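You operate a simulated robot arm through the tools that you are given. There is no shell and no other tool. Be economical: measure what you need, move in short steps, check, and stop when the job is done.

You run a simulated robot arm. Do the job below in one go: nothing can be reset, and whatever is moved stays where it is left.

JOB
Fit cards and lids to both tubs on the table as the board says.
Fine: the early tub and the late tub; each card goes right down into its holder, each lid is pressed on its own tub, no sugar is spilt.

It is judged by the outcome, as a careful person would: the job done as asked, and still so three seconds after it is handed in. It fails if anything else is knocked over, pushed out of place, dropped, spilled or broken. A push-on lid holds only when it is set on centred and level and pressed home; a screw cap is set on level and turned clockwise until tight.

ROBOT AND FRAMES
A 6-joint arm with a two-finger gripper, on a carriage that runs on a rail from [-2164, -1] to [176, 0] (x, y) and turns from -3.037 to 2.775 rad about z. Base frame: it is fixed where the carriage stands at the start and does not move with it; the origin is on the floor, on the carriage's upright axis, x ahead of it, y to its left, z up. Units: mm, rad, N and s.
Its first joint turns from -2.897 to 2.897 rad. Payload 5 kg.
Tool frame: the origin (TCP) lies between the finger pads and is the grasp point; the fingertips stand 30 mm ahead of it; z points along the fingers, y is the line along which they close. The gripper opens to 176 mm. The gripper's body begins 153 mm behind the TCP.
Orientation is that of the tool frame in the base frame, as [roll, pitch, yaw] about the fixed x, y, z axes, in that order (R = Rz(yaw) Ry(pitch) Rx(roll)). With the fingers straight down and closing along the base's y, the tool's x points along the base's -x, its y along +y and its z along -z.

CONTROLS
- The arm moves only by the tool send_rows. Its argument "deltas" is a list of rows, each an object of numbers (a shift or turn left out is 0, a gripper value left out holds the last): "x", "y", "z": the shift along the base's x, y, z in mm; "wx", "wy", "wz": the turn, a rotation vector about the base's x, y, z in rad; "claw": the opening in per cent of the stroke, from 0 (shut) to 100 (fully open). In form: [{"x": .., "y": .., "z": .., "wx": .., "wy": .., "wz": .., "claw": ..}, ...]. A call has 1 to 10 rows; each row shifts and turns the commanded pose from where the row before left it. Each row takes 0.2 s and may step no farther than 50 mm and 0.15 rad from the row before; otherwise, or with a gripper value out of range, the whole call is refused. A pose out of reach is approached as far as the arm can. The call stops where the force on the tool passes 90 N (or 10 N more than at its start, if that is more) or the arm is blocked; 0.2 s more then pass. The fingers move at their own pace and stop on an object; they squeeze with about 40 N. The grip force told is the motor's: it shows also when the fingers shut on nothing. Time passes only in rows, and 0.2 s behind the last, so rows that do not move let the fingers close. It gives the time, the measured TCP pose, the force on the tool (base axes), the opening and the grip force at its end, in the units of the frame above (readings bear some noise), with the torque about the TCP (base axes, N m) and any sound that the robot's microphone picked up.
- Cameras (640 x 400 px; columns grow to the right, rows downward): "scene" is now at [66.2, 185.7, 1710.2]; the picture's right is [-0.27, -0.96, 0.00], its down [-0.55, 0.15, -0.82] and it looks along [0.79, -0.22, -0.57] (base axes); focal length 296 px, centre (320, 200). "wrist" rides on the gripper at [67, -9, -184] in the tool frame; the picture's right is [0.14, 0.99, 0.00], its down [-0.92, 0.13, -0.36] and it looks along [-0.36, 0.05, 0.93] (tool axes); focal length 251 px, centre (320, 200). There is no depth. A picture from a camera that has moved, and an enlarged one, comes with that camera's place and axes in the base frame and with its lens. The place of the scene camera against the robot may be out by one fixed shift of up to 12 mm in any direction.
- camera(camera): a new picture of that camera. It takes no simulated time.
- move_column(by): slides the trunk up (or, below 0, down) by that many mm; the arm and the scene camera ride with it, the base frame stays. It gives what a move gives, with no picture.
- base_move(legs): drives the robot by 1 to 6 legs, each [ahead, left, turn to the left] in mm, mm and rad, along the robot's own axes; the way and the turn of a leg run together, so that a leg with both is an arc; at most 1500 mm and 3.142 rad a leg. The arm and the cameras ride along, it lands a little off, and it stops where it bumps. It keeps to its track: a leg is cut to what the track allows. It gives what a move gives.
- aim_head(pan, tilt): turns the head with the scene camera to pan (to the left, within 2.094 rad either way) and tilt (down, from -0.506 to 1.204), counted from straight ahead of the robot. It gives what a move gives.
- close_up(camera, box): a new picture of the part [left, top, right, bottom] of that camera's present view, enlarged. It takes no simulated time.
- hand_in(): hands the job in; it is judged then, once.

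Go step by step. Nothing tells you exact positions but the pictures and the camera data: compare them with the known pose of the tool, close in by small moves and look again before you grip or let go. The budget is 120 turns and 78 pictures, counting those below and the enlarged ones. Unless the task says otherwise, let go and move clear before handing in, and close with one line.

The tools are called after "Request:" as a command line: name --argument value ..., lists and objects as JSON in quotes. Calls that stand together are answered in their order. send_rows: Moves the arm, as the interface text tells. Its arguments: {"type":"object","properties":{"deltas":{"type":"array","items":{"type":"object","properties":{"x":{"type":"number"},"y":{"type":"number"},"z":{"type":"number"},"wx":{"type":"number"},"wy":{"type":"number"},"wz":{"type":"number"},"claw":{"type":"number"}}}}},"required":["deltas"]} The other tools are called the same way: move_column (by) slides the trunk up or down; base_move (legs) drives the base; aim_head (pan, tilt) turns the head that bears the scene camera; camera (camera) takes a picture; close_up (camera, box) takes an enlarged picture of a part of a camera's view; hand_in () hands the job in.

At the start:

```text
time: 0.0
eef_pos: [630.6, -123.6, 1303.9]
orientation: [-3.142, -0.001, -3.14]
wrist_force: [-0.3, 0.1, -0.3]
ft_torque: [0.02, 0.0, 0.03]
finger_gap: 176.1
grasp_force: 0.1
trunk travel left (down, up): [-250.0, 100.0]
robot x, y, heading: [-0.2, 0.3, -0.007]
head pan, tilt: [-0.272, 0.609]
```

scene: 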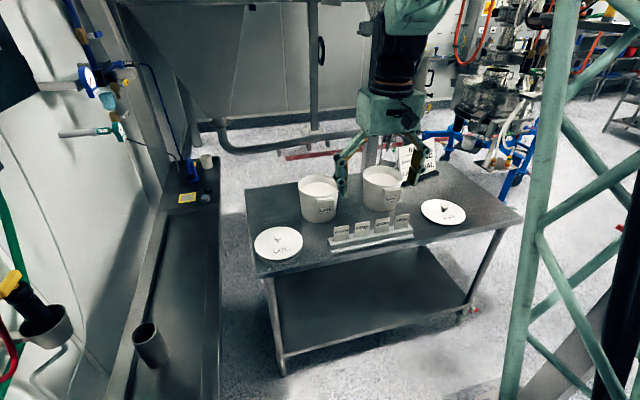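
wrist: 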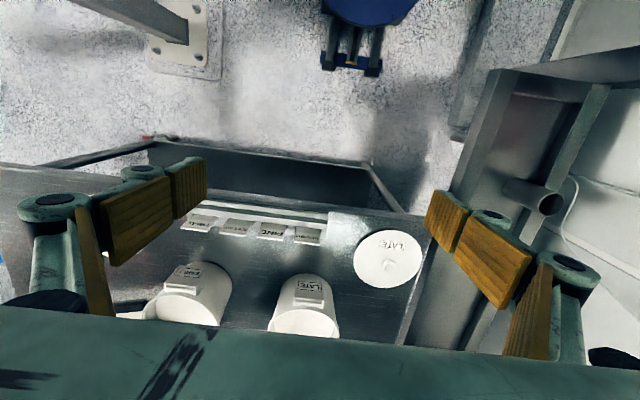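

I see a table with two tubs, two lids, a rack of four cards and a board partly hidden behind the gripper. I'll look closer at each part.

Request:
close_up --camera "scene" --box '[240, 160, 480, 310]'

Request:
close_up --camera "scene" --box '[380, 130, 460, 180]'

Request:
close_up --camera "scene" --box '[320, 205, 424, 270]'

```text
2.67 times, centred on (360, 235) of scene
camera zoom: at [66.2, 185.7, 1710.2], right [-0.27, -0.96, 0.0], down [-0.55, 0.15, -0.82], along [0.79, -0.22, -0.57], focal length 789 px, centre (213, 107)
```

zoom: 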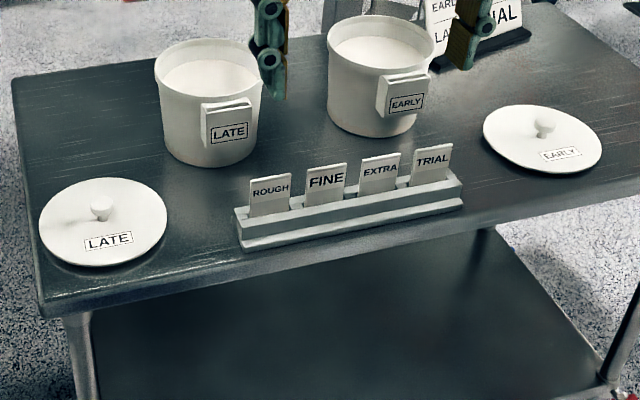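

```text
8.00 times, centred on (420, 155) of scene
camera zoom: at [66.2, 185.7, 1710.2], right [-0.27, -0.96, 0.0], down [-0.55, 0.15, -0.82], along [0.79, -0.22, -0.57], focal length 2366 px, centre (-480, 560)
```

zoom: 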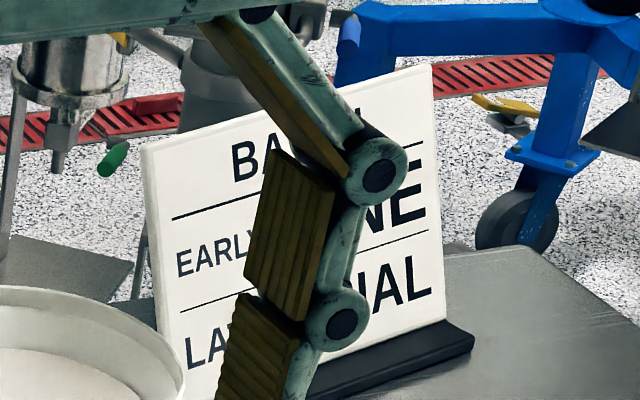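

```text
6.15 times, centred on (372, 238) of scene
camera zoom: at [66.2, 185.7, 1710.2], right [-0.27, -0.96, 0.0], down [-0.55, 0.15, -0.82], along [0.79, -0.22, -0.57], focal length 1820 px, centre (0, -31)
```

zoom: 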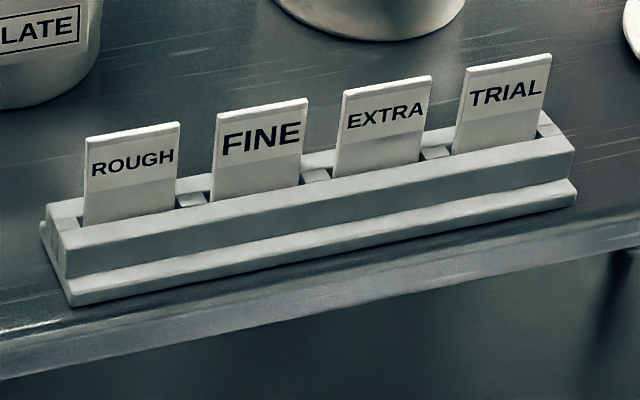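

The board seems to say EARLY = FINE and LATE = TRIAL, but the gripper hides part of it. I'll move the arm aside to read it in full and get clean measurements.

Request:
send_rows --deltas '[{"y": -50}, {"y": -50}, {"y": -50}, {"y": -50}, {"y": -50}, {"y": -50}, {"y": -50}]'

Request:
camera --camera "scene"

Request:
close_up --camera "scene" --box '[380, 130, 460, 180]'

```text
time: 1.6
eef_pos: [632.2, -475.5, 1302.7]
orientation: [3.141, 0.0, -3.142]
wrist_force: [-0.2, 0.1, -0.9]
ft_torque: [0.01, -0.01, 0.03]
finger_gap: 176.1
grasp_force: 0.0
trunk travel left (down, up): [-250.0, 100.0]
robot x, y, heading: [-3.7, 3.2, 0.0]
head pan, tilt: [-0.272, 0.609]
```

```text
72 pictures are left
camera scene: at [66.4, 185.8, 1710.1], right [-0.27, -0.96, 0.0], down [-0.55, 0.15, -0.82], along [0.79, -0.22, -0.57], focal length 296 px, centre (320, 200)
```

scene: 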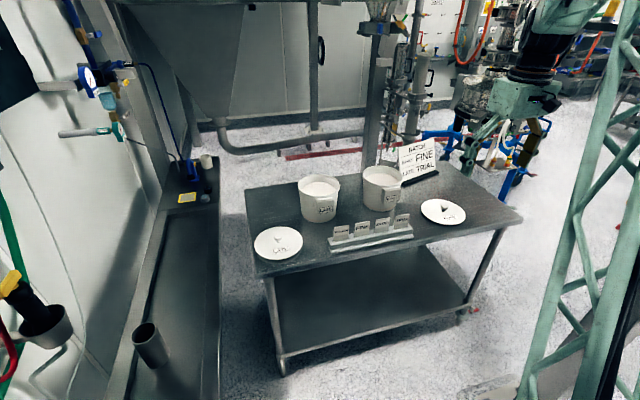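

```text
8.00 times, centred on (420, 155) of scene
camera zoom: at [66.4, 185.8, 1710.1], right [-0.27, -0.96, 0.0], down [-0.55, 0.15, -0.82], along [0.79, -0.22, -0.57], focal length 2366 px, centre (-480, 560)
```

zoom: 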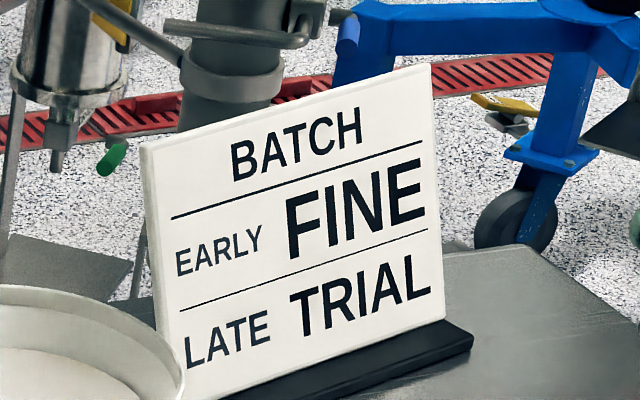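

Board reads EARLY = FINE and LATE = TRIAL. The tubs stand near x≈1110 and the early lid near (955,-645), so I'll bring the arm back and drive ahead as far as the track allows.

Request:
send_rows --deltas '[{"y": 50}, {"y": 50}, {"y": 50}, {"y": 50}, {"y": 50}]'

Request:
base_move --legs '[[174, 0, 0]]'

Request:
camera --camera "scene"

Request:
camera --camera "wrist"

```text
time: 2.8
eef_pos: [631.7, -223.3, 1303.9]
orientation: [3.141, 0.0, 3.141]
wrist_force: [1.0, 0.0, -0.4]
ft_torque: [-0.01, 0.06, -0.01]
finger_gap: 176.1
grasp_force: 0.0
trunk travel left (down, up): [-250.0, 100.0]
robot x, y, heading: [0.0, -0.3, -0.002]
head pan, tilt: [-0.272, 0.609]
```

```text
time: 4.3
eef_pos: [802.3, -222.7, 1303.9]
orientation: [3.14, 0.0, -3.14]
wrist_force: [-0.7, -0.2, 0.7]
ft_torque: [0.01, -0.06, 0.03]
finger_gap: 176.1
grasp_force: 0.1
trunk travel left (down, up): [-250.0, 100.0]
robot x, y, heading: [176.5, -1.9, 0.005]
head pan, tilt: [-0.272, 0.609]
```

```text
70 pictures are left
camera scene: at [237.5, 185.8, 1710.2], right [-0.27, -0.96, 0.0], down [-0.55, 0.15, -0.82], along [0.79, -0.22, -0.57], focal length 296 px, centre (320, 200)
```

scene: 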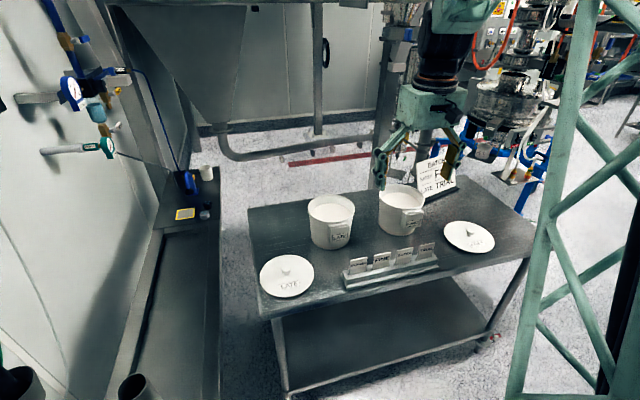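

```text
69 pictures are left
camera wrist: at [736.9, -233.2, 1486.8], right [-0.14, 0.99, 0.0], down [0.92, 0.13, 0.36], along [0.36, 0.05, -0.93], focal length 251 px, centre (320, 200)
```

wrist: 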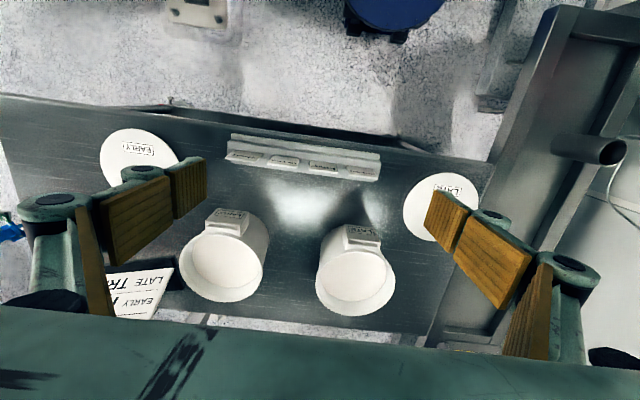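

The track carried us the full way. I'll look closely at the holders, rack and lids with the wrist camera.

Request:
close_up --camera "wrist" --box '[170, 195, 410, 345]'

Request:
close_up --camera "wrist" --box '[220, 120, 396, 230]'

Request:
close_up --camera "scene" --box '[300, 180, 444, 270]'

```text
2.67 times, centred on (290, 270) of wrist
camera zoom: at [736.9, -233.2, 1486.8], right [-0.14, 0.99, 0.0], down [0.92, 0.13, 0.36], along [0.36, 0.05, -0.93], focal length 670 px, centre (400, 13)
```

zoom: 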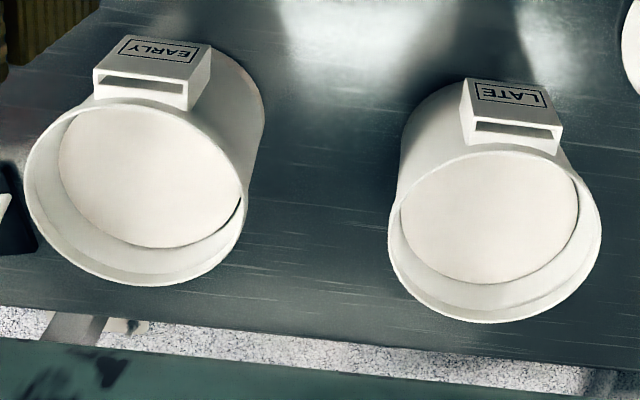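

```text
3.64 times, centred on (308, 175) of wrist
camera zoom: at [736.9, -233.2, 1486.8], right [-0.14, 0.99, 0.0], down [0.92, 0.13, 0.36], along [0.36, 0.05, -0.93], focal length 914 px, centre (364, 291)
```

zoom: 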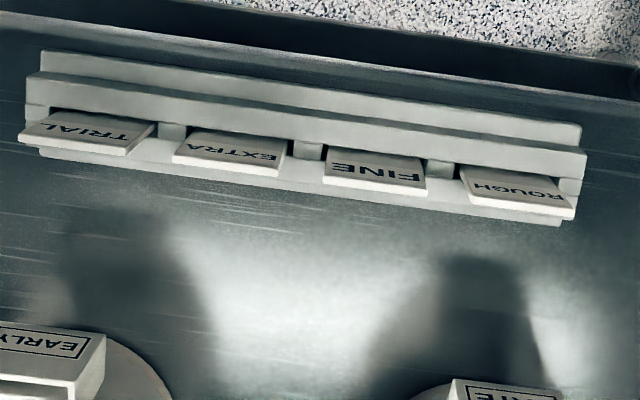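

```text
4.44 times, centred on (372, 225) of scene
camera zoom: at [237.5, 185.8, 1710.2], right [-0.27, -0.96, 0.0], down [-0.55, 0.15, -0.82], along [0.79, -0.22, -0.57], focal length 1314 px, centre (89, 89)
```

zoom: 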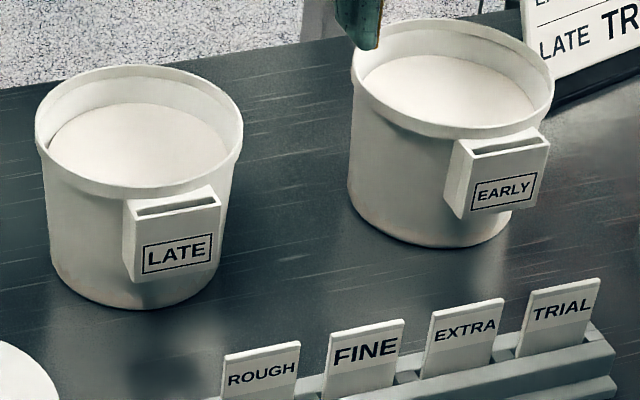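

Working estimates: table z≈892, tub rims z≈1035 centred (1098,-102) LATE and (1096,-400) EARLY, holders facing -x; FINE card top near (864,-208,1000). I'll turn the tool so it closes along x and go above the FINE card.

Request:
send_rows --deltas '[{"wz": -0.15, "x": 6, "z": -10}, {"wz": -0.15, "x": 6, "z": -10}, {"wz": -0.15, "x": 6, "z": -10}, {"wz": -0.15, "x": 6, "z": -10}, {"wz": -0.15, "x": 6, "z": -10}, {"wz": -0.15, "x": 6, "z": -10}, {"wz": -0.15, "x": 6, "z": -10}, {"wz": -0.15, "x": 6, "z": -10}, {"wz": -0.15, "x": 6, "z": -10}, {"wz": -0.15, "x": 6, "z": -10}]'

Request:
send_rows --deltas '[{"wz": -0.0708, "y": 14, "claw": 40}, {"z": -20}]'

Request:
camera --camera "wrist"

Request:
camera --camera "scene"

```text
time: 6.5
eef_pos: [863.8, -223.0, 1203.3]
orientation: [3.141, 0.001, 1.642]
wrist_force: [-0.2, -0.3, -0.5]
ft_torque: [0.0, -0.02, -0.02]
finger_gap: 176.1
grasp_force: 0.0
trunk travel left (down, up): [-250.0, 100.0]
robot x, y, heading: [171.2, -1.0, 0.004]
head pan, tilt: [-0.272, 0.609]
```

```text
time: 7.1
eef_pos: [863.7, -208.0, 1185.5]
orientation: [-3.14, 0.0, 1.573]
wrist_force: [0.3, 1.3, -0.3]
ft_torque: [-0.12, -0.04, -0.02]
finger_gap: 82.1
grasp_force: 1.1
trunk travel left (down, up): [-250.0, 100.0]
robot x, y, heading: [173.6, -0.3, -0.003]
head pan, tilt: [-0.272, 0.609]
```

```text
65 pictures are left
camera wrist: at [855.0, -142.3, 1367.2], right [0.99, 0.14, 0.0], down [0.13, -0.92, 0.36], along [0.05, -0.36, -0.93], focal length 251 px, centre (320, 200)
```

wrist: 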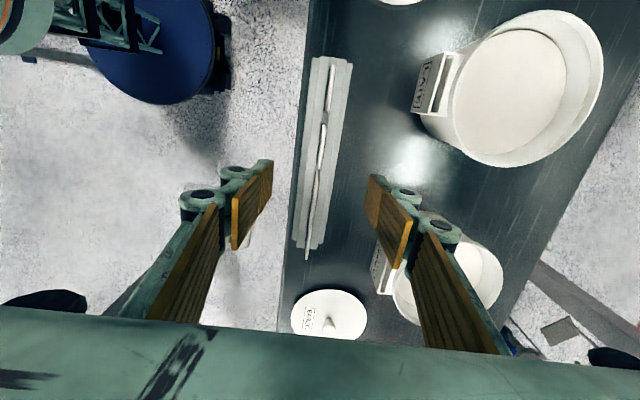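

```text
64 pictures are left
camera scene: at [238.0, 186.7, 1710.0], right [-0.27, -0.96, 0.0], down [-0.55, 0.15, -0.82], along [0.79, -0.22, -0.57], focal length 296 px, centre (320, 200)
```

scene: 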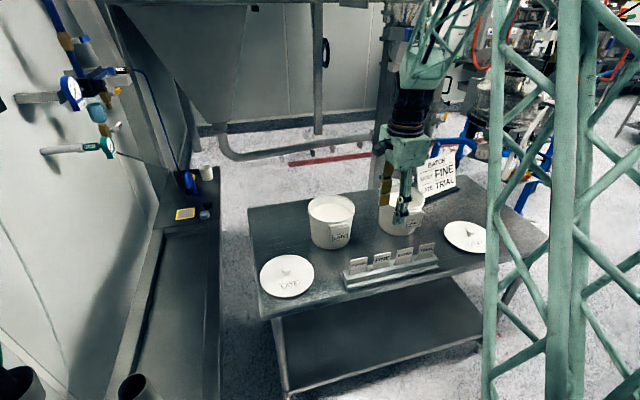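

The wrist camera now looks along the rack, edge-on to the cards. Close-up of it.

Request:
close_up --camera "wrist" --box '[240, 40, 480, 190]'

Request:
close_up --camera "wrist" --box '[272, 110, 384, 180]'

Request:
close_up --camera "wrist" --box '[270, 170, 398, 250]'

```text
2.67 times, centred on (360, 115) of wrist
camera zoom: at [855.0, -142.3, 1367.2], right [0.99, 0.14, 0.0], down [0.13, -0.92, 0.36], along [0.05, -0.36, -0.93], focal length 670 px, centre (213, 427)
```

zoom: 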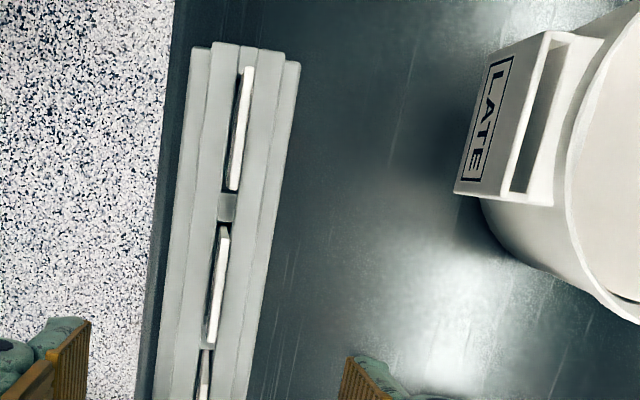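

```text
5.71 times, centred on (328, 145) of wrist
camera zoom: at [855.0, -142.3, 1367.2], right [0.99, 0.14, 0.0], down [0.13, -0.92, 0.36], along [0.05, -0.36, -0.93], focal length 1437 px, centre (274, 514)
```

zoom: 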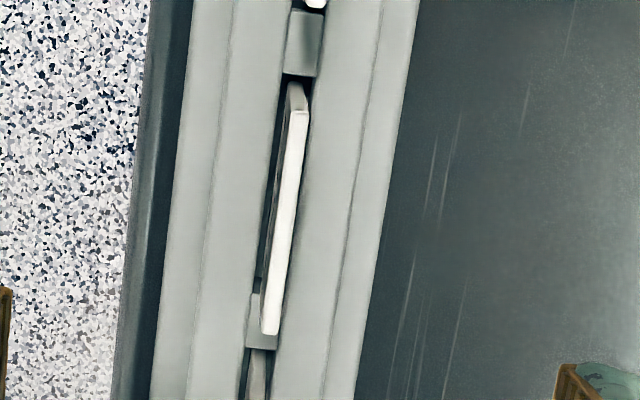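

```text
5.00 times, centred on (334, 210) of wrist
camera zoom: at [855.0, -142.3, 1367.2], right [0.99, 0.14, 0.0], down [0.13, -0.92, 0.36], along [0.05, -0.36, -0.93], focal length 1257 px, centre (250, 150)
```

zoom: 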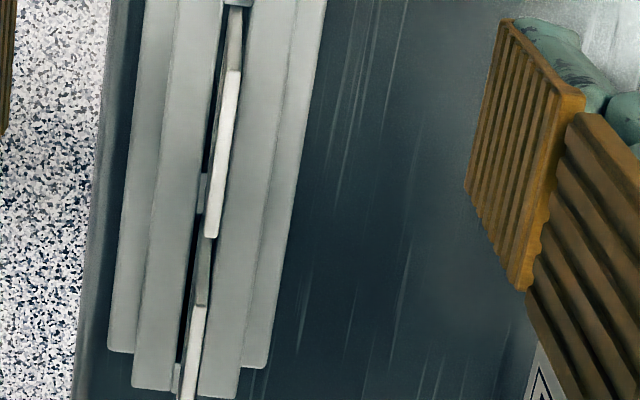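

FINE card top is about x=867, y from -178 to -234, upright and aligned with y. I'll centre over it, narrow the opening and descend to just above, then look.

Request:
send_rows --deltas '[{"x": 3, "y": 2, "z": -40, "claw": 25}, {"z": -40}, {"z": -35}]'

Request:
camera --camera "wrist"

Request:
close_up --camera "scene" --box '[330, 180, 450, 290]'

```text
time: 7.9
eef_pos: [866.2, -207.4, 1068.8]
orientation: [3.141, 0.0, 1.573]
wrist_force: [0.1, -0.3, 0.3]
ft_torque: [-0.02, 0.03, 0.0]
finger_gap: 44.0
grasp_force: 0.1
trunk travel left (down, up): [-250.0, 100.0]
robot x, y, heading: [173.5, 0.8, 0.003]
head pan, tilt: [-0.272, 0.609]
```

```text
60 pictures are left
camera wrist: at [856.9, -141.6, 1251.6], right [0.99, 0.14, 0.0], down [0.13, -0.92, 0.36], along [0.05, -0.36, -0.93], focal length 251 px, centre (320, 200)
```

wrist: 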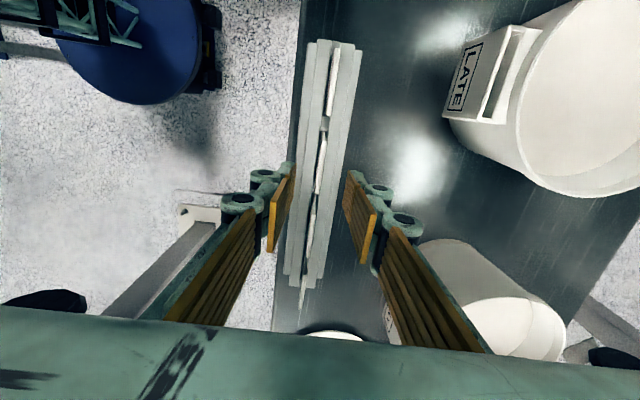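

```text
3.64 times, centred on (390, 235) of scene
camera zoom: at [238.1, 185.9, 1710.1], right [-0.27, -0.96, 0.0], down [-0.55, 0.15, -0.82], along [0.79, -0.22, -0.57], focal length 1076 px, centre (66, 73)
```

zoom: 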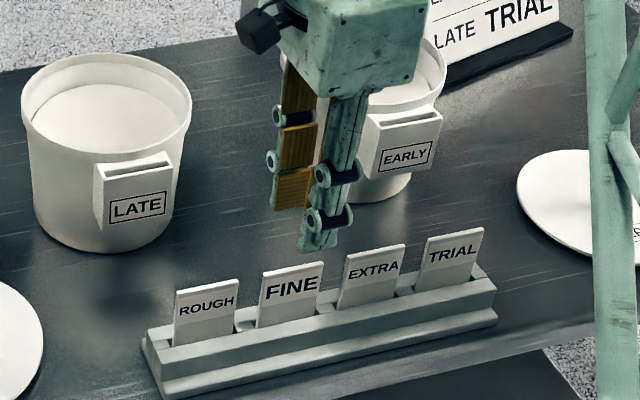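

The fingers straddle FINE. One close-up to refine its height before descending.

Request:
close_up --camera "wrist" --box '[272, 130, 368, 205]'

```text
5.33 times, centred on (320, 168) of wrist
camera zoom: at [856.9, -141.6, 1251.6], right [0.99, 0.14, 0.0], down [0.13, -0.92, 0.36], along [0.05, -0.36, -0.93], focal length 1341 px, centre (320, 373)
```

zoom: 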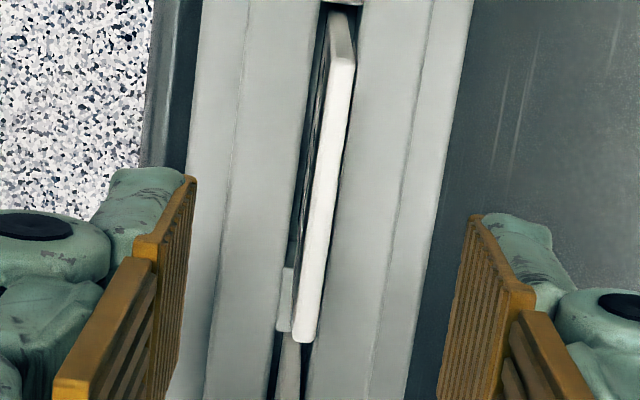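

Card top is z≈995 at (866.3,-205.6). I descend to take its top 18 mm and close.

Request:
send_rows --deltas '[{"y": 2, "z": -31}, {"z": -31}, {}, {"claw": 12}, {"claw": 0}, {}, {}, {}]'

Request:
close_up --camera "scene" --box '[330, 180, 450, 290]'

```text
time: 9.7
eef_pos: [866.1, -204.3, 1006.5]
orientation: [3.139, -0.001, 1.572]
wrist_force: [-0.3, -0.7, 0.6]
ft_torque: [-0.02, 0.0, -0.01]
finger_gap: 6.1
grasp_force: 40.6
trunk travel left (down, up): [-250.0, 100.0]
robot x, y, heading: [169.7, -0.3, -0.001]
head pan, tilt: [-0.272, 0.609]
```

```text
3.64 times, centred on (390, 235) of scene
camera zoom: at [238.1, 185.9, 1710.2], right [-0.27, -0.96, 0.0], down [-0.55, 0.15, -0.82], along [0.79, -0.22, -0.57], focal length 1076 px, centre (66, 73)
```

zoom: 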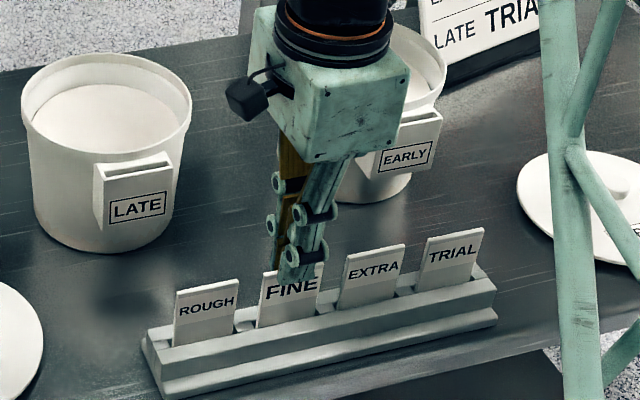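

Gripped (gap 6 mm). Lifting straight out.

Request:
send_rows --deltas '[{"z": 10}, {"z": 20}, {"z": 30}, {"z": 40}, {"z": 40}, {"z": 30}]'

Request:
close_up --camera "scene" --box '[330, 140, 490, 290]'

Request:
camera --camera "wrist"

```text
time: 11.1
eef_pos: [866.3, -205.1, 1178.4]
orientation: [3.141, 0.001, 1.574]
wrist_force: [-0.1, -0.2, -0.4]
ft_torque: [0.01, -0.01, -0.01]
finger_gap: 6.0
grasp_force: 40.1
trunk travel left (down, up): [-250.0, 100.0]
robot x, y, heading: [173.9, -3.6, 0.001]
head pan, tilt: [-0.272, 0.609]
```

```text
2.67 times, centred on (410, 215) of scene
camera zoom: at [238.0, 185.9, 1710.2], right [-0.27, -0.96, 0.0], down [-0.55, 0.15, -0.82], along [0.79, -0.22, -0.57], focal length 789 px, centre (80, 160)
```

zoom: 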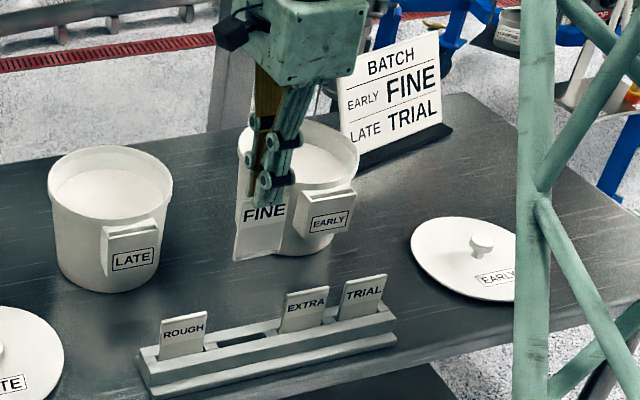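

```text
55 pictures are left
camera wrist: at [857.5, -139.8, 1359.9], right [0.99, 0.14, 0.0], down [0.13, -0.92, 0.36], along [0.05, -0.36, -0.93], focal length 251 px, centre (320, 200)
```

wrist: 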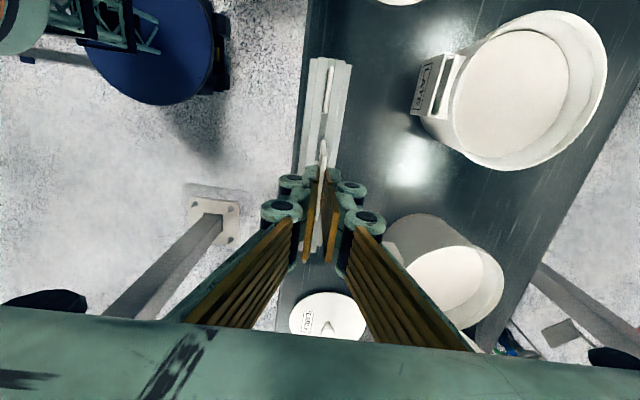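

The FINE card is held cleanly. I'll move right past the EARLY tub so the wrist camera sees its holder unobstructed.

Request:
send_rows --deltas '[{"y": -50}, {"y": -50}, {"y": -50}, {"y": -50}, {"y": -50, "x": 25}, {"y": -50, "x": 25}]'

Request:
camera --camera "wrist"

```text
refused: row 5 steps farther than a row can; nothing moved
```

```text
54 pictures are left
camera wrist: at [857.5, -139.8, 1359.9], right [0.99, 0.14, 0.0], down [0.13, -0.92, 0.36], along [0.05, -0.36, -0.93], focal length 251 px, centre (320, 200)
```

wrist: 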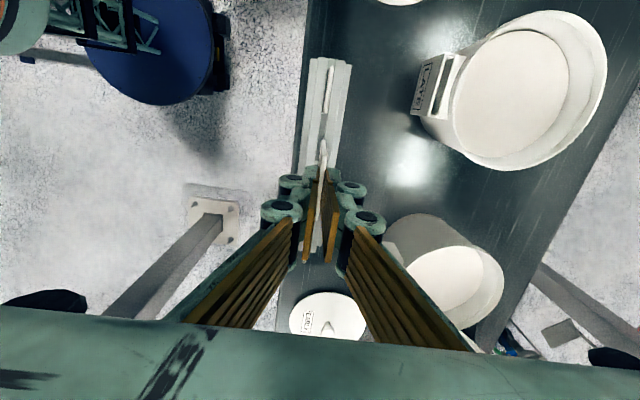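

A row was too long; sending again with shorter steps.

Request:
send_rows --deltas '[{"y": -45}, {"y": -45}, {"y": -45}, {"y": -45}, {"y": -40, "x": 25}, {"y": -40, "x": 25}, {"y": -35}]'

Request:
camera --camera "wrist"

```text
time: 12.7
eef_pos: [915.0, -501.1, 1175.3]
orientation: [-3.14, 0.0, 1.571]
wrist_force: [-0.2, -0.8, -0.7]
ft_torque: [0.02, 0.05, -0.01]
finger_gap: 6.0
grasp_force: 39.6
trunk travel left (down, up): [-250.0, 100.0]
robot x, y, heading: [171.0, 1.0, -0.001]
head pan, tilt: [-0.272, 0.609]
```

```text
53 pictures are left
camera wrist: at [907.1, -434.9, 1358.6], right [0.99, 0.14, 0.0], down [0.13, -0.92, 0.36], along [0.05, -0.36, -0.93], focal length 251 px, centre (320, 200)
```

wrist: 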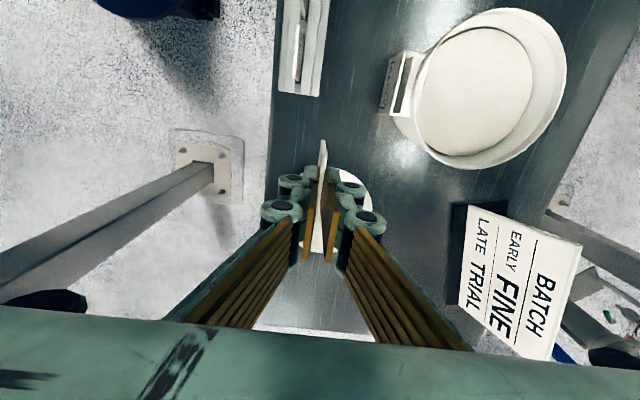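

Request:
close_up --camera "wrist" --box '[360, 40, 440, 90]'

Request:
close_up --camera "wrist" --box '[280, 120, 376, 180]'

```text
8.00 times, centred on (400, 65) of wrist
camera zoom: at [907.1, -434.9, 1358.6], right [0.99, 0.14, 0.0], down [0.13, -0.92, 0.36], along [0.05, -0.36, -0.93], focal length 2012 px, centre (-320, 1280)
```

zoom: 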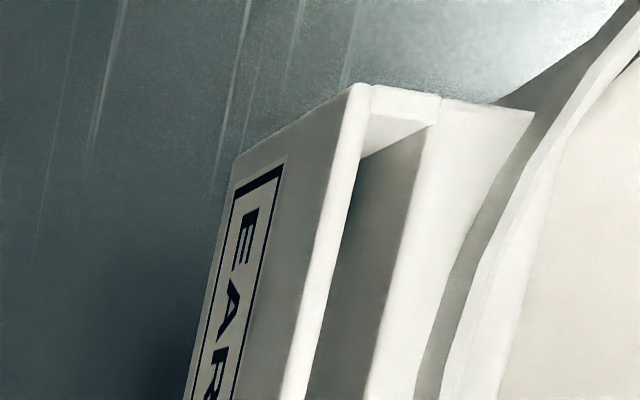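

```text
6.67 times, centred on (328, 150) of wrist
camera zoom: at [907.1, -434.9, 1358.6], right [0.99, 0.14, 0.0], down [0.13, -0.92, 0.36], along [0.05, -0.36, -0.93], focal length 1676 px, centre (267, 533)
```

zoom: 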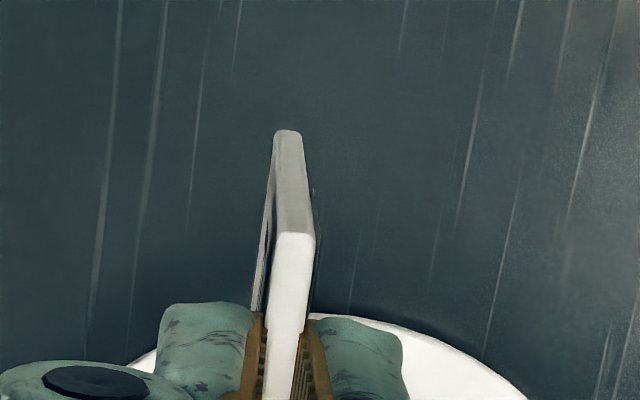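

Request:
close_up --camera "wrist" --box '[350, 40, 478, 120]'

```text
5.00 times, centred on (414, 80) of wrist
camera zoom: at [907.1, -434.9, 1358.6], right [0.99, 0.14, 0.0], down [0.13, -0.92, 0.36], along [0.05, -0.36, -0.93], focal length 1257 px, centre (-150, 800)
```

zoom: 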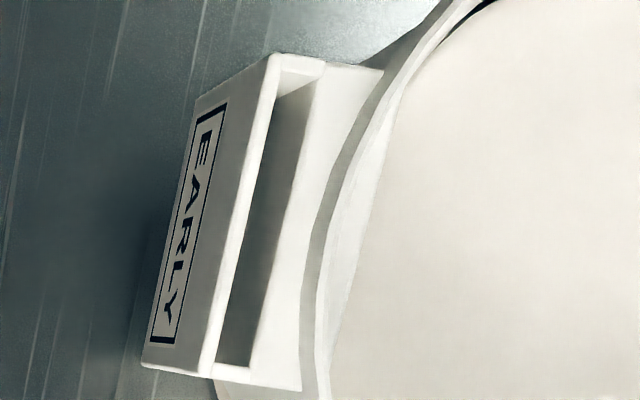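

Holder slot is about centred at (1008.5,-400), aligned with y, ~9×68 mm; the card hangs straight, bottom 98 mm below the TCP. I'll move above the slot and lower partway.

Request:
send_rows --deltas '[{"y": 34, "x": 31}, {"y": 34, "x": 31}, {"y": 33.6, "x": 31}, {}, {"z": -22}, {"z": -22}, {}]'

Request:
camera --camera "wrist"

Request:
close_up --camera "wrist" --box '[272, 100, 400, 180]'

Request:
close_up --camera "scene" --box '[360, 170, 456, 240]'

```text
time: 14.3
eef_pos: [1009.4, -398.1, 1132.7]
orientation: [-3.141, 0.001, 1.572]
wrist_force: [0.8, 0.4, 0.1]
ft_torque: [0.04, 0.03, -0.02]
finger_gap: 5.9
grasp_force: 40.3
trunk travel left (down, up): [-250.0, 100.0]
robot x, y, heading: [177.5, -0.4, 0.004]
head pan, tilt: [-0.272, 0.609]
```

```text
49 pictures are left
camera wrist: at [1000.5, -332.6, 1315.7], right [0.99, 0.14, 0.0], down [0.13, -0.92, 0.36], along [0.05, -0.36, -0.93], focal length 251 px, centre (320, 200)
```

wrist: 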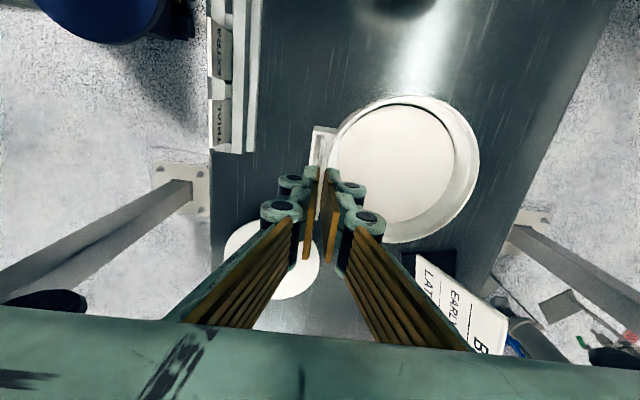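

```text
5.00 times, centred on (336, 140) of wrist
camera zoom: at [1000.5, -332.6, 1315.7], right [0.99, 0.14, 0.0], down [0.13, -0.92, 0.36], along [0.05, -0.36, -0.93], focal length 1257 px, centre (240, 500)
```

zoom: 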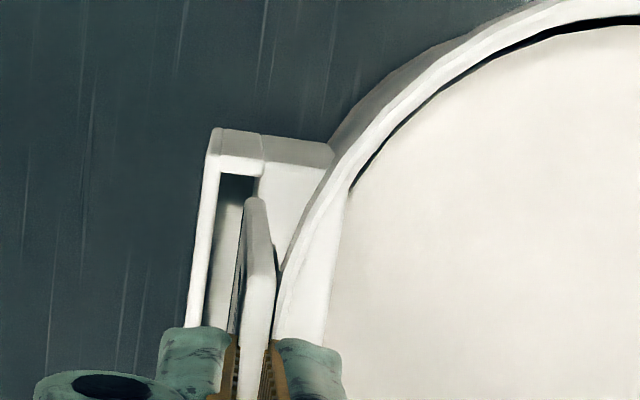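

```text
5.71 times, centred on (408, 205) of scene
camera zoom: at [238.3, 185.8, 1710.2], right [-0.27, -0.96, 0.0], down [-0.55, 0.15, -0.82], along [0.79, -0.22, -0.57], focal length 1690 px, centre (-183, 171)
```

zoom: 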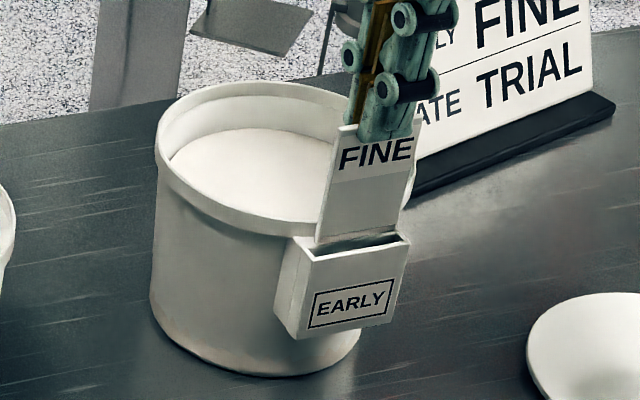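

Seen from straight above, the slot centre is (1005.4,-401) with holder top near z 1018, so I shift -4 in x, -2.5 in y and lower the card about 30 mm into the slot.

Request:
send_rows --deltas '[{"x": -4, "y": -2.5}, {}, {"z": -10}, {"z": -10}, {"z": -7}, {}]'

Request:
close_up --camera "wrist" --box '[272, 100, 400, 180]'

Request:
close_up --camera "scene" --box '[360, 170, 456, 240]'

```text
time: 15.7
eef_pos: [1004.3, -399.4, 1105.2]
orientation: [-3.141, 0.0, 1.571]
wrist_force: [0.0, 1.8, -0.9]
ft_torque: [0.14, 0.01, -0.02]
finger_gap: 6.2
grasp_force: 39.7
trunk travel left (down, up): [-250.0, 100.0]
robot x, y, heading: [172.3, -0.3, 0.001]
head pan, tilt: [-0.272, 0.609]
```

```text
5.00 times, centred on (336, 140) of wrist
camera zoom: at [996.6, -334.9, 1288.5], right [0.99, 0.14, 0.0], down [0.13, -0.92, 0.36], along [0.05, -0.36, -0.93], focal length 1257 px, centre (240, 500)
```

zoom: 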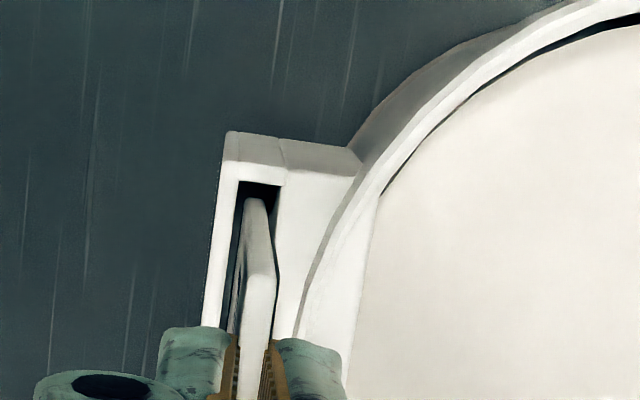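

```text
5.71 times, centred on (408, 205) of scene
camera zoom: at [238.1, 186.0, 1710.2], right [-0.27, -0.96, 0.0], down [-0.55, 0.15, -0.82], along [0.79, -0.22, -0.57], focal length 1690 px, centre (-183, 171)
```

zoom: 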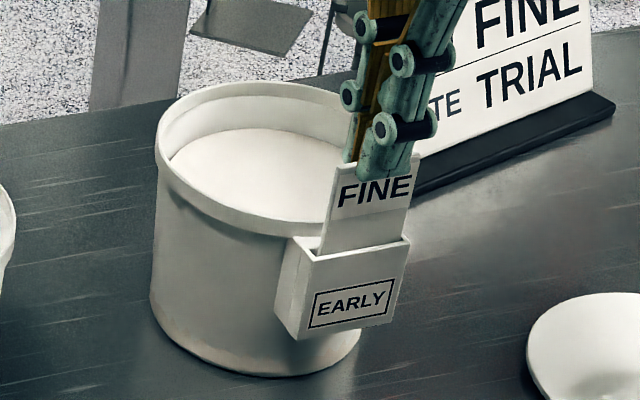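

The card is entering the slot. Lowering a further 20 mm.

Request:
send_rows --deltas '[{"z": -7}, {"z": -7}, {"z": -6}, {}]'

Request:
close_up --camera "scene" --box '[360, 170, 456, 240]'

```text
time: 16.7
eef_pos: [1005.2, -400.0, 1089.7]
orientation: [3.139, 0.003, 1.571]
wrist_force: [-0.4, 3.1, 30.4]
ft_torque: [0.44, 0.08, 0.06]
finger_gap: 5.9
grasp_force: 40.5
trunk travel left (down, up): [-250.0, 100.0]
robot x, y, heading: [173.8, -2.4, 0.003]
head pan, tilt: [-0.272, 0.609]
```

```text
5.71 times, centred on (408, 205) of scene
camera zoom: at [236.3, 186.9, 1710.4], right [-0.27, -0.96, 0.0], down [-0.55, 0.15, -0.82], along [0.79, -0.22, -0.57], focal length 1690 px, centre (-183, 171)
```

zoom: 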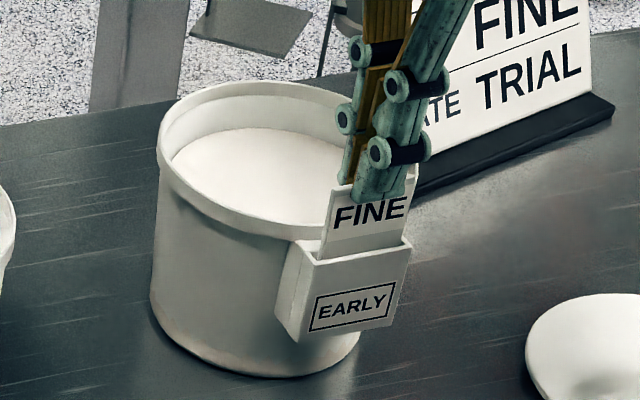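

There is 30 N of contact with the card about 26 mm in. I'll back off slightly and look down the slot.

Request:
send_rows --deltas '[{"z": 5}, {}]'

Request:
close_up --camera "wrist" --box '[288, 90, 384, 150]'

```text
time: 17.3
eef_pos: [1004.8, -401.7, 1089.9]
orientation: [-3.139, 0.001, 1.573]
wrist_force: [0.1, 0.1, 3.9]
ft_torque: [-0.12, -0.02, 0.0]
finger_gap: 6.4
grasp_force: 39.9
trunk travel left (down, up): [-250.0, 100.0]
robot x, y, heading: [171.0, 2.6, 0.004]
head pan, tilt: [-0.272, 0.609]
```

```text
6.67 times, centred on (336, 120) of wrist
camera zoom: at [996.0, -335.1, 1272.7], right [0.99, 0.14, 0.0], down [0.13, -0.92, 0.36], along [0.05, -0.36, -0.93], focal length 1676 px, centre (213, 733)
```

zoom: 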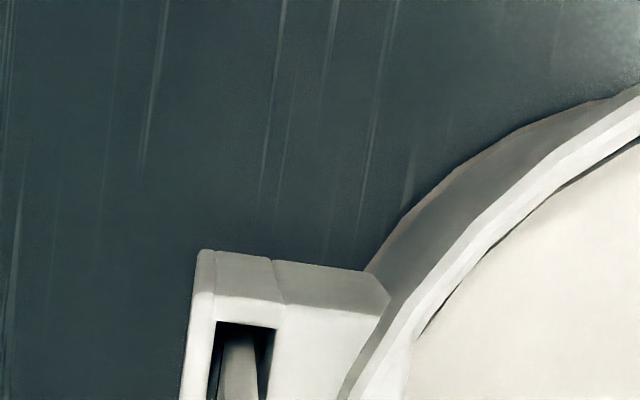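

The card sits freely in the slot and the contact was central under it, so it seems to be on the floor. I'll open a little and lift clear to see how deep it sits.

Request:
send_rows --deltas '[{"claw": 8}, {"claw": 14}, {}, {"z": 15}, {"z": 25}, {"z": 30}, {}]'

Request:
close_up --camera "scene" --box '[360, 170, 456, 240]'

Request:
close_up --camera "wrist" --box '[272, 110, 400, 190]'

```text
time: 18.9
eef_pos: [1004.1, -401.0, 1161.5]
orientation: [3.141, 0.0, 1.572]
wrist_force: [-0.3, 1.1, 0.1]
ft_torque: [-0.04, -0.04, -0.02]
finger_gap: 24.5
grasp_force: 0.0
trunk travel left (down, up): [-250.0, 100.0]
robot x, y, heading: [173.9, -3.0, -0.0]
head pan, tilt: [-0.272, 0.609]
```

```text
5.71 times, centred on (408, 205) of scene
camera zoom: at [237.7, 186.2, 1710.1], right [-0.27, -0.96, 0.0], down [-0.55, 0.15, -0.82], along [0.79, -0.22, -0.57], focal length 1690 px, centre (-183, 171)
```

zoom: 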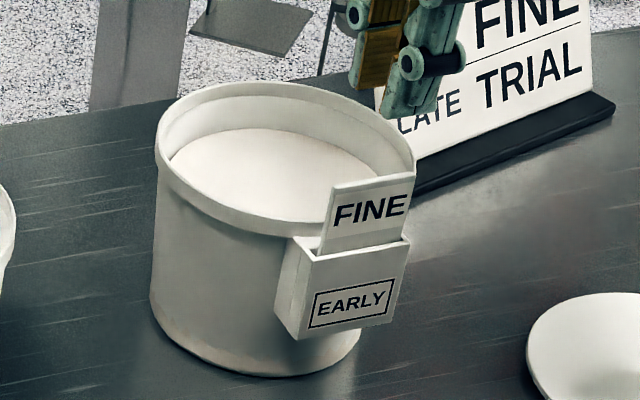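

```text
5.00 times, centred on (336, 150) of wrist
camera zoom: at [996.1, -334.5, 1344.5], right [0.99, 0.14, 0.0], down [0.13, -0.92, 0.36], along [0.05, -0.36, -0.93], focal length 1257 px, centre (240, 450)
```

zoom: 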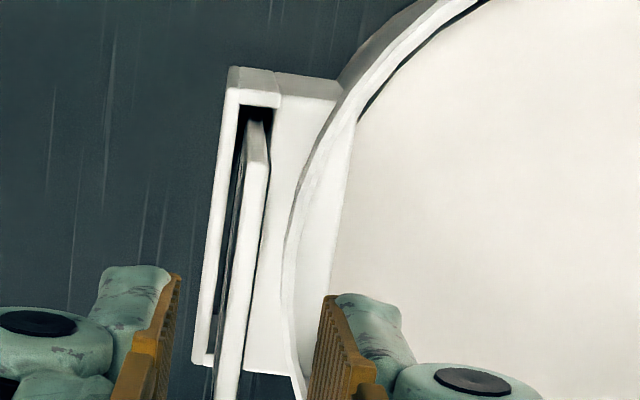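

The card stands in the slot leaning on its back wall, top about z 1077. I'll close the fingers and press gently from above to see whether it is really home.

Request:
send_rows --deltas '[{"x": 3, "claw": 0}, {}, {"z": -20}, {"z": -15}, {"z": -10}, {"z": -5}, {"z": -4}]'

```text
time: 20.5
eef_pos: [1009.0, -400.9, 1108.1]
orientation: [3.141, -0.001, 1.574]
wrist_force: [0.7, -0.1, 0.1]
ft_torque: [0.02, 0.04, 0.03]
finger_gap: 0.0
grasp_force: 39.9
trunk travel left (down, up): [-250.0, 100.0]
robot x, y, heading: [172.4, -0.1, -0.002]
head pan, tilt: [-0.272, 0.609]
```

Request:
send_rows --deltas '[{"z": -3}, {"z": -3}, {"z": -3}, {"z": -3}]'

Request:
close_up --camera "scene" --box '[360, 170, 456, 240]'

```text
time: 21.5
eef_pos: [1009.5, -400.2, 1095.7]
orientation: [-3.141, 0.002, 1.573]
wrist_force: [-0.2, 1.2, 5.3]
ft_torque: [0.0, 0.01, 0.0]
finger_gap: 0.0
grasp_force: 39.9
trunk travel left (down, up): [-250.0, 100.0]
robot x, y, heading: [173.3, -2.5, 0.002]
head pan, tilt: [-0.272, 0.609]
```

```text
5.71 times, centred on (408, 205) of scene
camera zoom: at [237.7, 186.1, 1710.2], right [-0.27, -0.96, 0.0], down [-0.55, 0.15, -0.82], along [0.79, -0.22, -0.57], focal length 1690 px, centre (-183, 171)
```

zoom: 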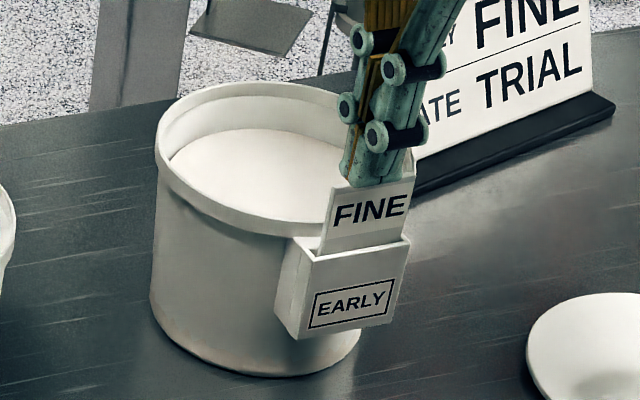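

Request:
send_rows --deltas '[{"z": -3}, {"z": -3}, {}]'

```text
time: 22.3
eef_pos: [1006.5, -400.8, 1093.0]
orientation: [3.136, 0.002, 1.574]
wrist_force: [-4.3, 0.9, 54.9]
ft_torque: [0.07, 0.24, 0.03]
finger_gap: 6.0
grasp_force: 40.4
trunk travel left (down, up): [-250.0, 100.0]
robot x, y, heading: [169.0, 0.7, 0.002]
head pan, tilt: [-0.272, 0.609]
```

The card top slipped between the pads under 55 N, so it's firmly bottomed. I'll open, lift clear and check.

Request:
send_rows --deltas '[{"z": 4}, {"claw": 10}, {"claw": 14}, {}, {"z": 15}, {"z": 35}, {"z": 40}]'

Request:
close_up --camera "scene" --box '[380, 185, 444, 230]'

```text
time: 23.9
eef_pos: [1008.4, -399.0, 1181.8]
orientation: [-3.14, 0.0, 1.572]
wrist_force: [-0.6, -0.3, 0.6]
ft_torque: [-0.03, 0.01, 0.01]
finger_gap: 24.6
grasp_force: 0.1
trunk travel left (down, up): [-250.0, 100.0]
robot x, y, heading: [171.8, -0.7, 0.008]
head pan, tilt: [-0.272, 0.609]
```

```text
8.89 times, centred on (412, 208) of scene
camera zoom: at [237.8, 186.0, 1710.2], right [-0.27, -0.96, 0.0], down [-0.55, 0.15, -0.82], along [0.79, -0.22, -0.57], focal length 2629 px, centre (-498, 133)
```

zoom: 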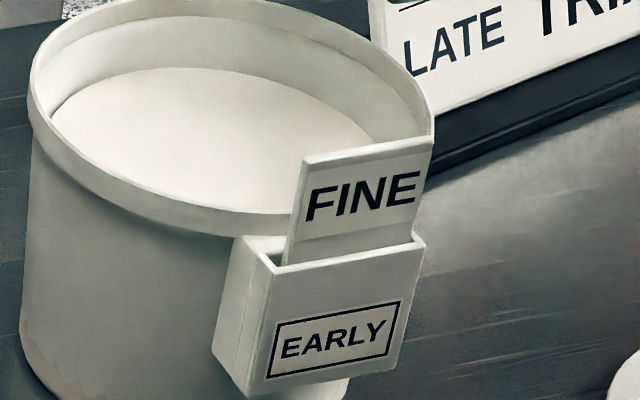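

FINE is bottomed in the EARLY holder and unmoved by 55 N. Next: TRIAL card, expected near (866,-364).

Request:
send_rows --deltas '[{"x": -45, "claw": 25}, {"x": -45, "y": 15}, {"x": -45, "y": 20}, {"x": -7}, {}]'

Request:
close_up --camera "wrist" --box '[272, 110, 384, 180]'

```text
time: 25.1
eef_pos: [866.2, -366.0, 1182.2]
orientation: [3.14, -0.001, 1.573]
wrist_force: [-0.2, -0.6, -0.1]
ft_torque: [0.12, 0.05, 0.01]
finger_gap: 43.9
grasp_force: 0.0
trunk travel left (down, up): [-250.0, 100.0]
robot x, y, heading: [171.2, 4.0, 0.003]
head pan, tilt: [-0.272, 0.609]
```

```text
5.71 times, centred on (328, 145) of wrist
camera zoom: at [858.4, -300.4, 1365.1], right [0.99, 0.14, 0.0], down [0.13, -0.92, 0.36], along [0.05, -0.36, -0.93], focal length 1437 px, centre (274, 514)
```

zoom: 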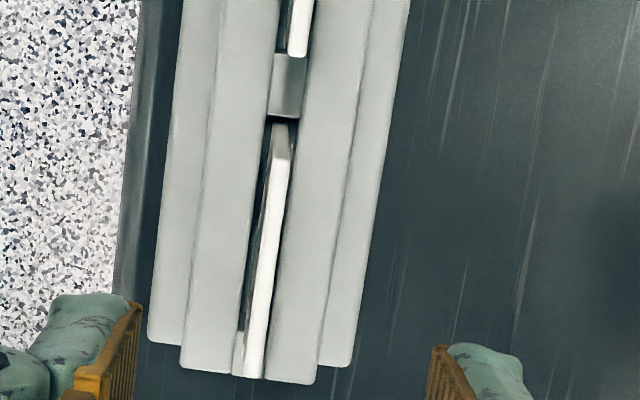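

TRIAL card is centred at (867,-377). Moving over it and down, then gripping.

Request:
send_rows --deltas '[{"x": 0.8, "y": -11, "z": -40}, {"z": -40}, {"z": -40}, {"z": -30}, {"z": -25}, {}, {"claw": 12}, {"claw": 0}, {}, {}]'

Request:
close_up --camera "scene" --box '[330, 180, 450, 290]'

```text
time: 27.3
eef_pos: [866.5, -376.7, 1007.3]
orientation: [-3.14, 0.001, 1.573]
wrist_force: [0.0, 0.0, 0.4]
ft_torque: [0.02, 0.0, 0.03]
finger_gap: 6.3
grasp_force: 40.3
trunk travel left (down, up): [-250.0, 100.0]
robot x, y, heading: [169.9, 0.6, 0.0]
head pan, tilt: [-0.272, 0.609]
```

```text
3.64 times, centred on (390, 235) of scene
camera zoom: at [238.0, 186.0, 1710.2], right [-0.27, -0.96, 0.0], down [-0.55, 0.15, -0.82], along [0.79, -0.22, -0.57], focal length 1076 px, centre (66, 73)
```

zoom: 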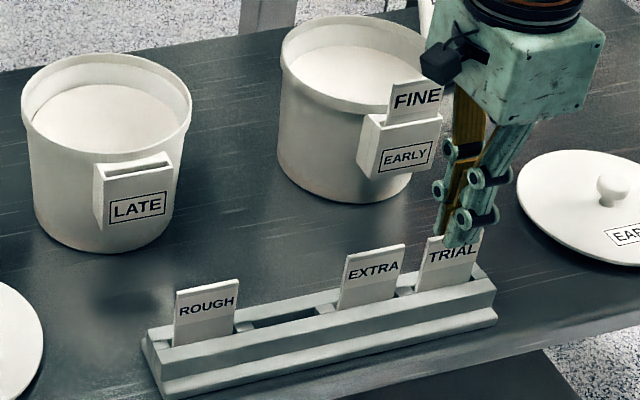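

TRIAL gripped. Lifting and carrying it to above the LATE holder (slot about (1007,-100)).

Request:
send_rows --deltas '[{"z": 10}, {"z": 30}, {"z": 45}, {"z": 45}, {"z": 41}, {"y": 46}, {"y": 46}, {"y": 46}, {"y": 46}, {"y": 46}]'

Request:
send_rows --deltas '[{"y": 46}, {"x": 45}, {"x": 45}, {"x": 40}, {"x": 7}, {"z": -23}, {"z": -23}, {}]'

Request:
close_up --camera "wrist" --box '[272, 100, 400, 180]'

Request:
close_up --camera "scene" --box '[300, 175, 396, 255]'

```text
time: 29.5
eef_pos: [867.2, -146.7, 1179.8]
orientation: [-3.141, 0.0, 1.572]
wrist_force: [0.2, 0.4, -0.5]
ft_torque: [0.0, 0.04, 0.03]
finger_gap: 6.0
grasp_force: 40.2
trunk travel left (down, up): [-250.0, 100.0]
robot x, y, heading: [172.6, -1.3, 0.006]
head pan, tilt: [-0.272, 0.609]
```

```text
time: 31.3
eef_pos: [1004.8, -101.5, 1133.5]
orientation: [-3.142, 0.0, 1.573]
wrist_force: [0.8, -0.1, -0.5]
ft_torque: [0.0, 0.06, -0.01]
finger_gap: 5.9
grasp_force: 40.1
trunk travel left (down, up): [-250.0, 100.0]
robot x, y, heading: [173.0, 2.0, 0.005]
head pan, tilt: [-0.272, 0.609]
```

```text
5.00 times, centred on (336, 140) of wrist
camera zoom: at [995.9, -35.2, 1315.8], right [0.99, 0.14, 0.0], down [0.13, -0.92, 0.36], along [0.05, -0.36, -0.93], focal length 1257 px, centre (240, 500)
```

zoom: 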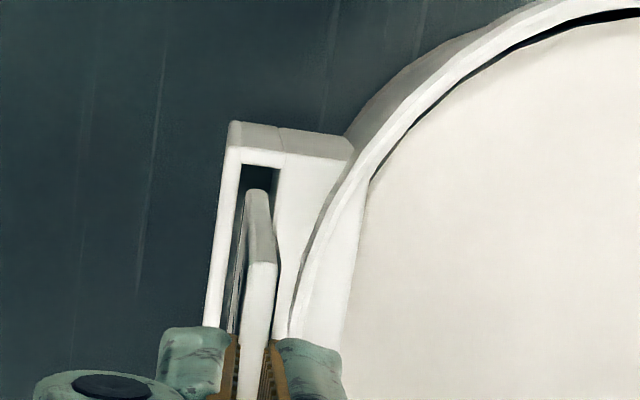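

```text
5.00 times, centred on (348, 215) of scene
camera zoom: at [238.3, 185.9, 1710.2], right [-0.27, -0.96, 0.0], down [-0.55, 0.15, -0.82], along [0.79, -0.22, -0.57], focal length 1479 px, centre (180, 125)
```

zoom: 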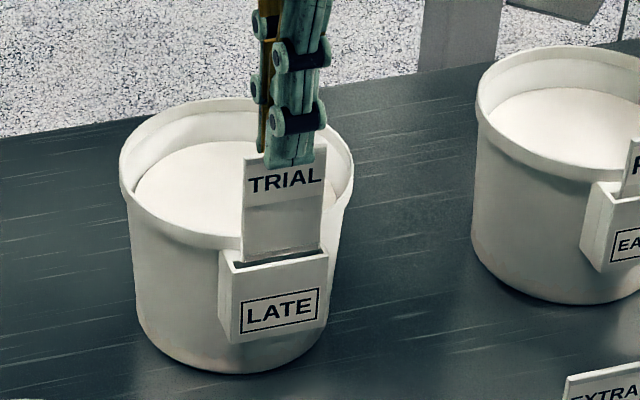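

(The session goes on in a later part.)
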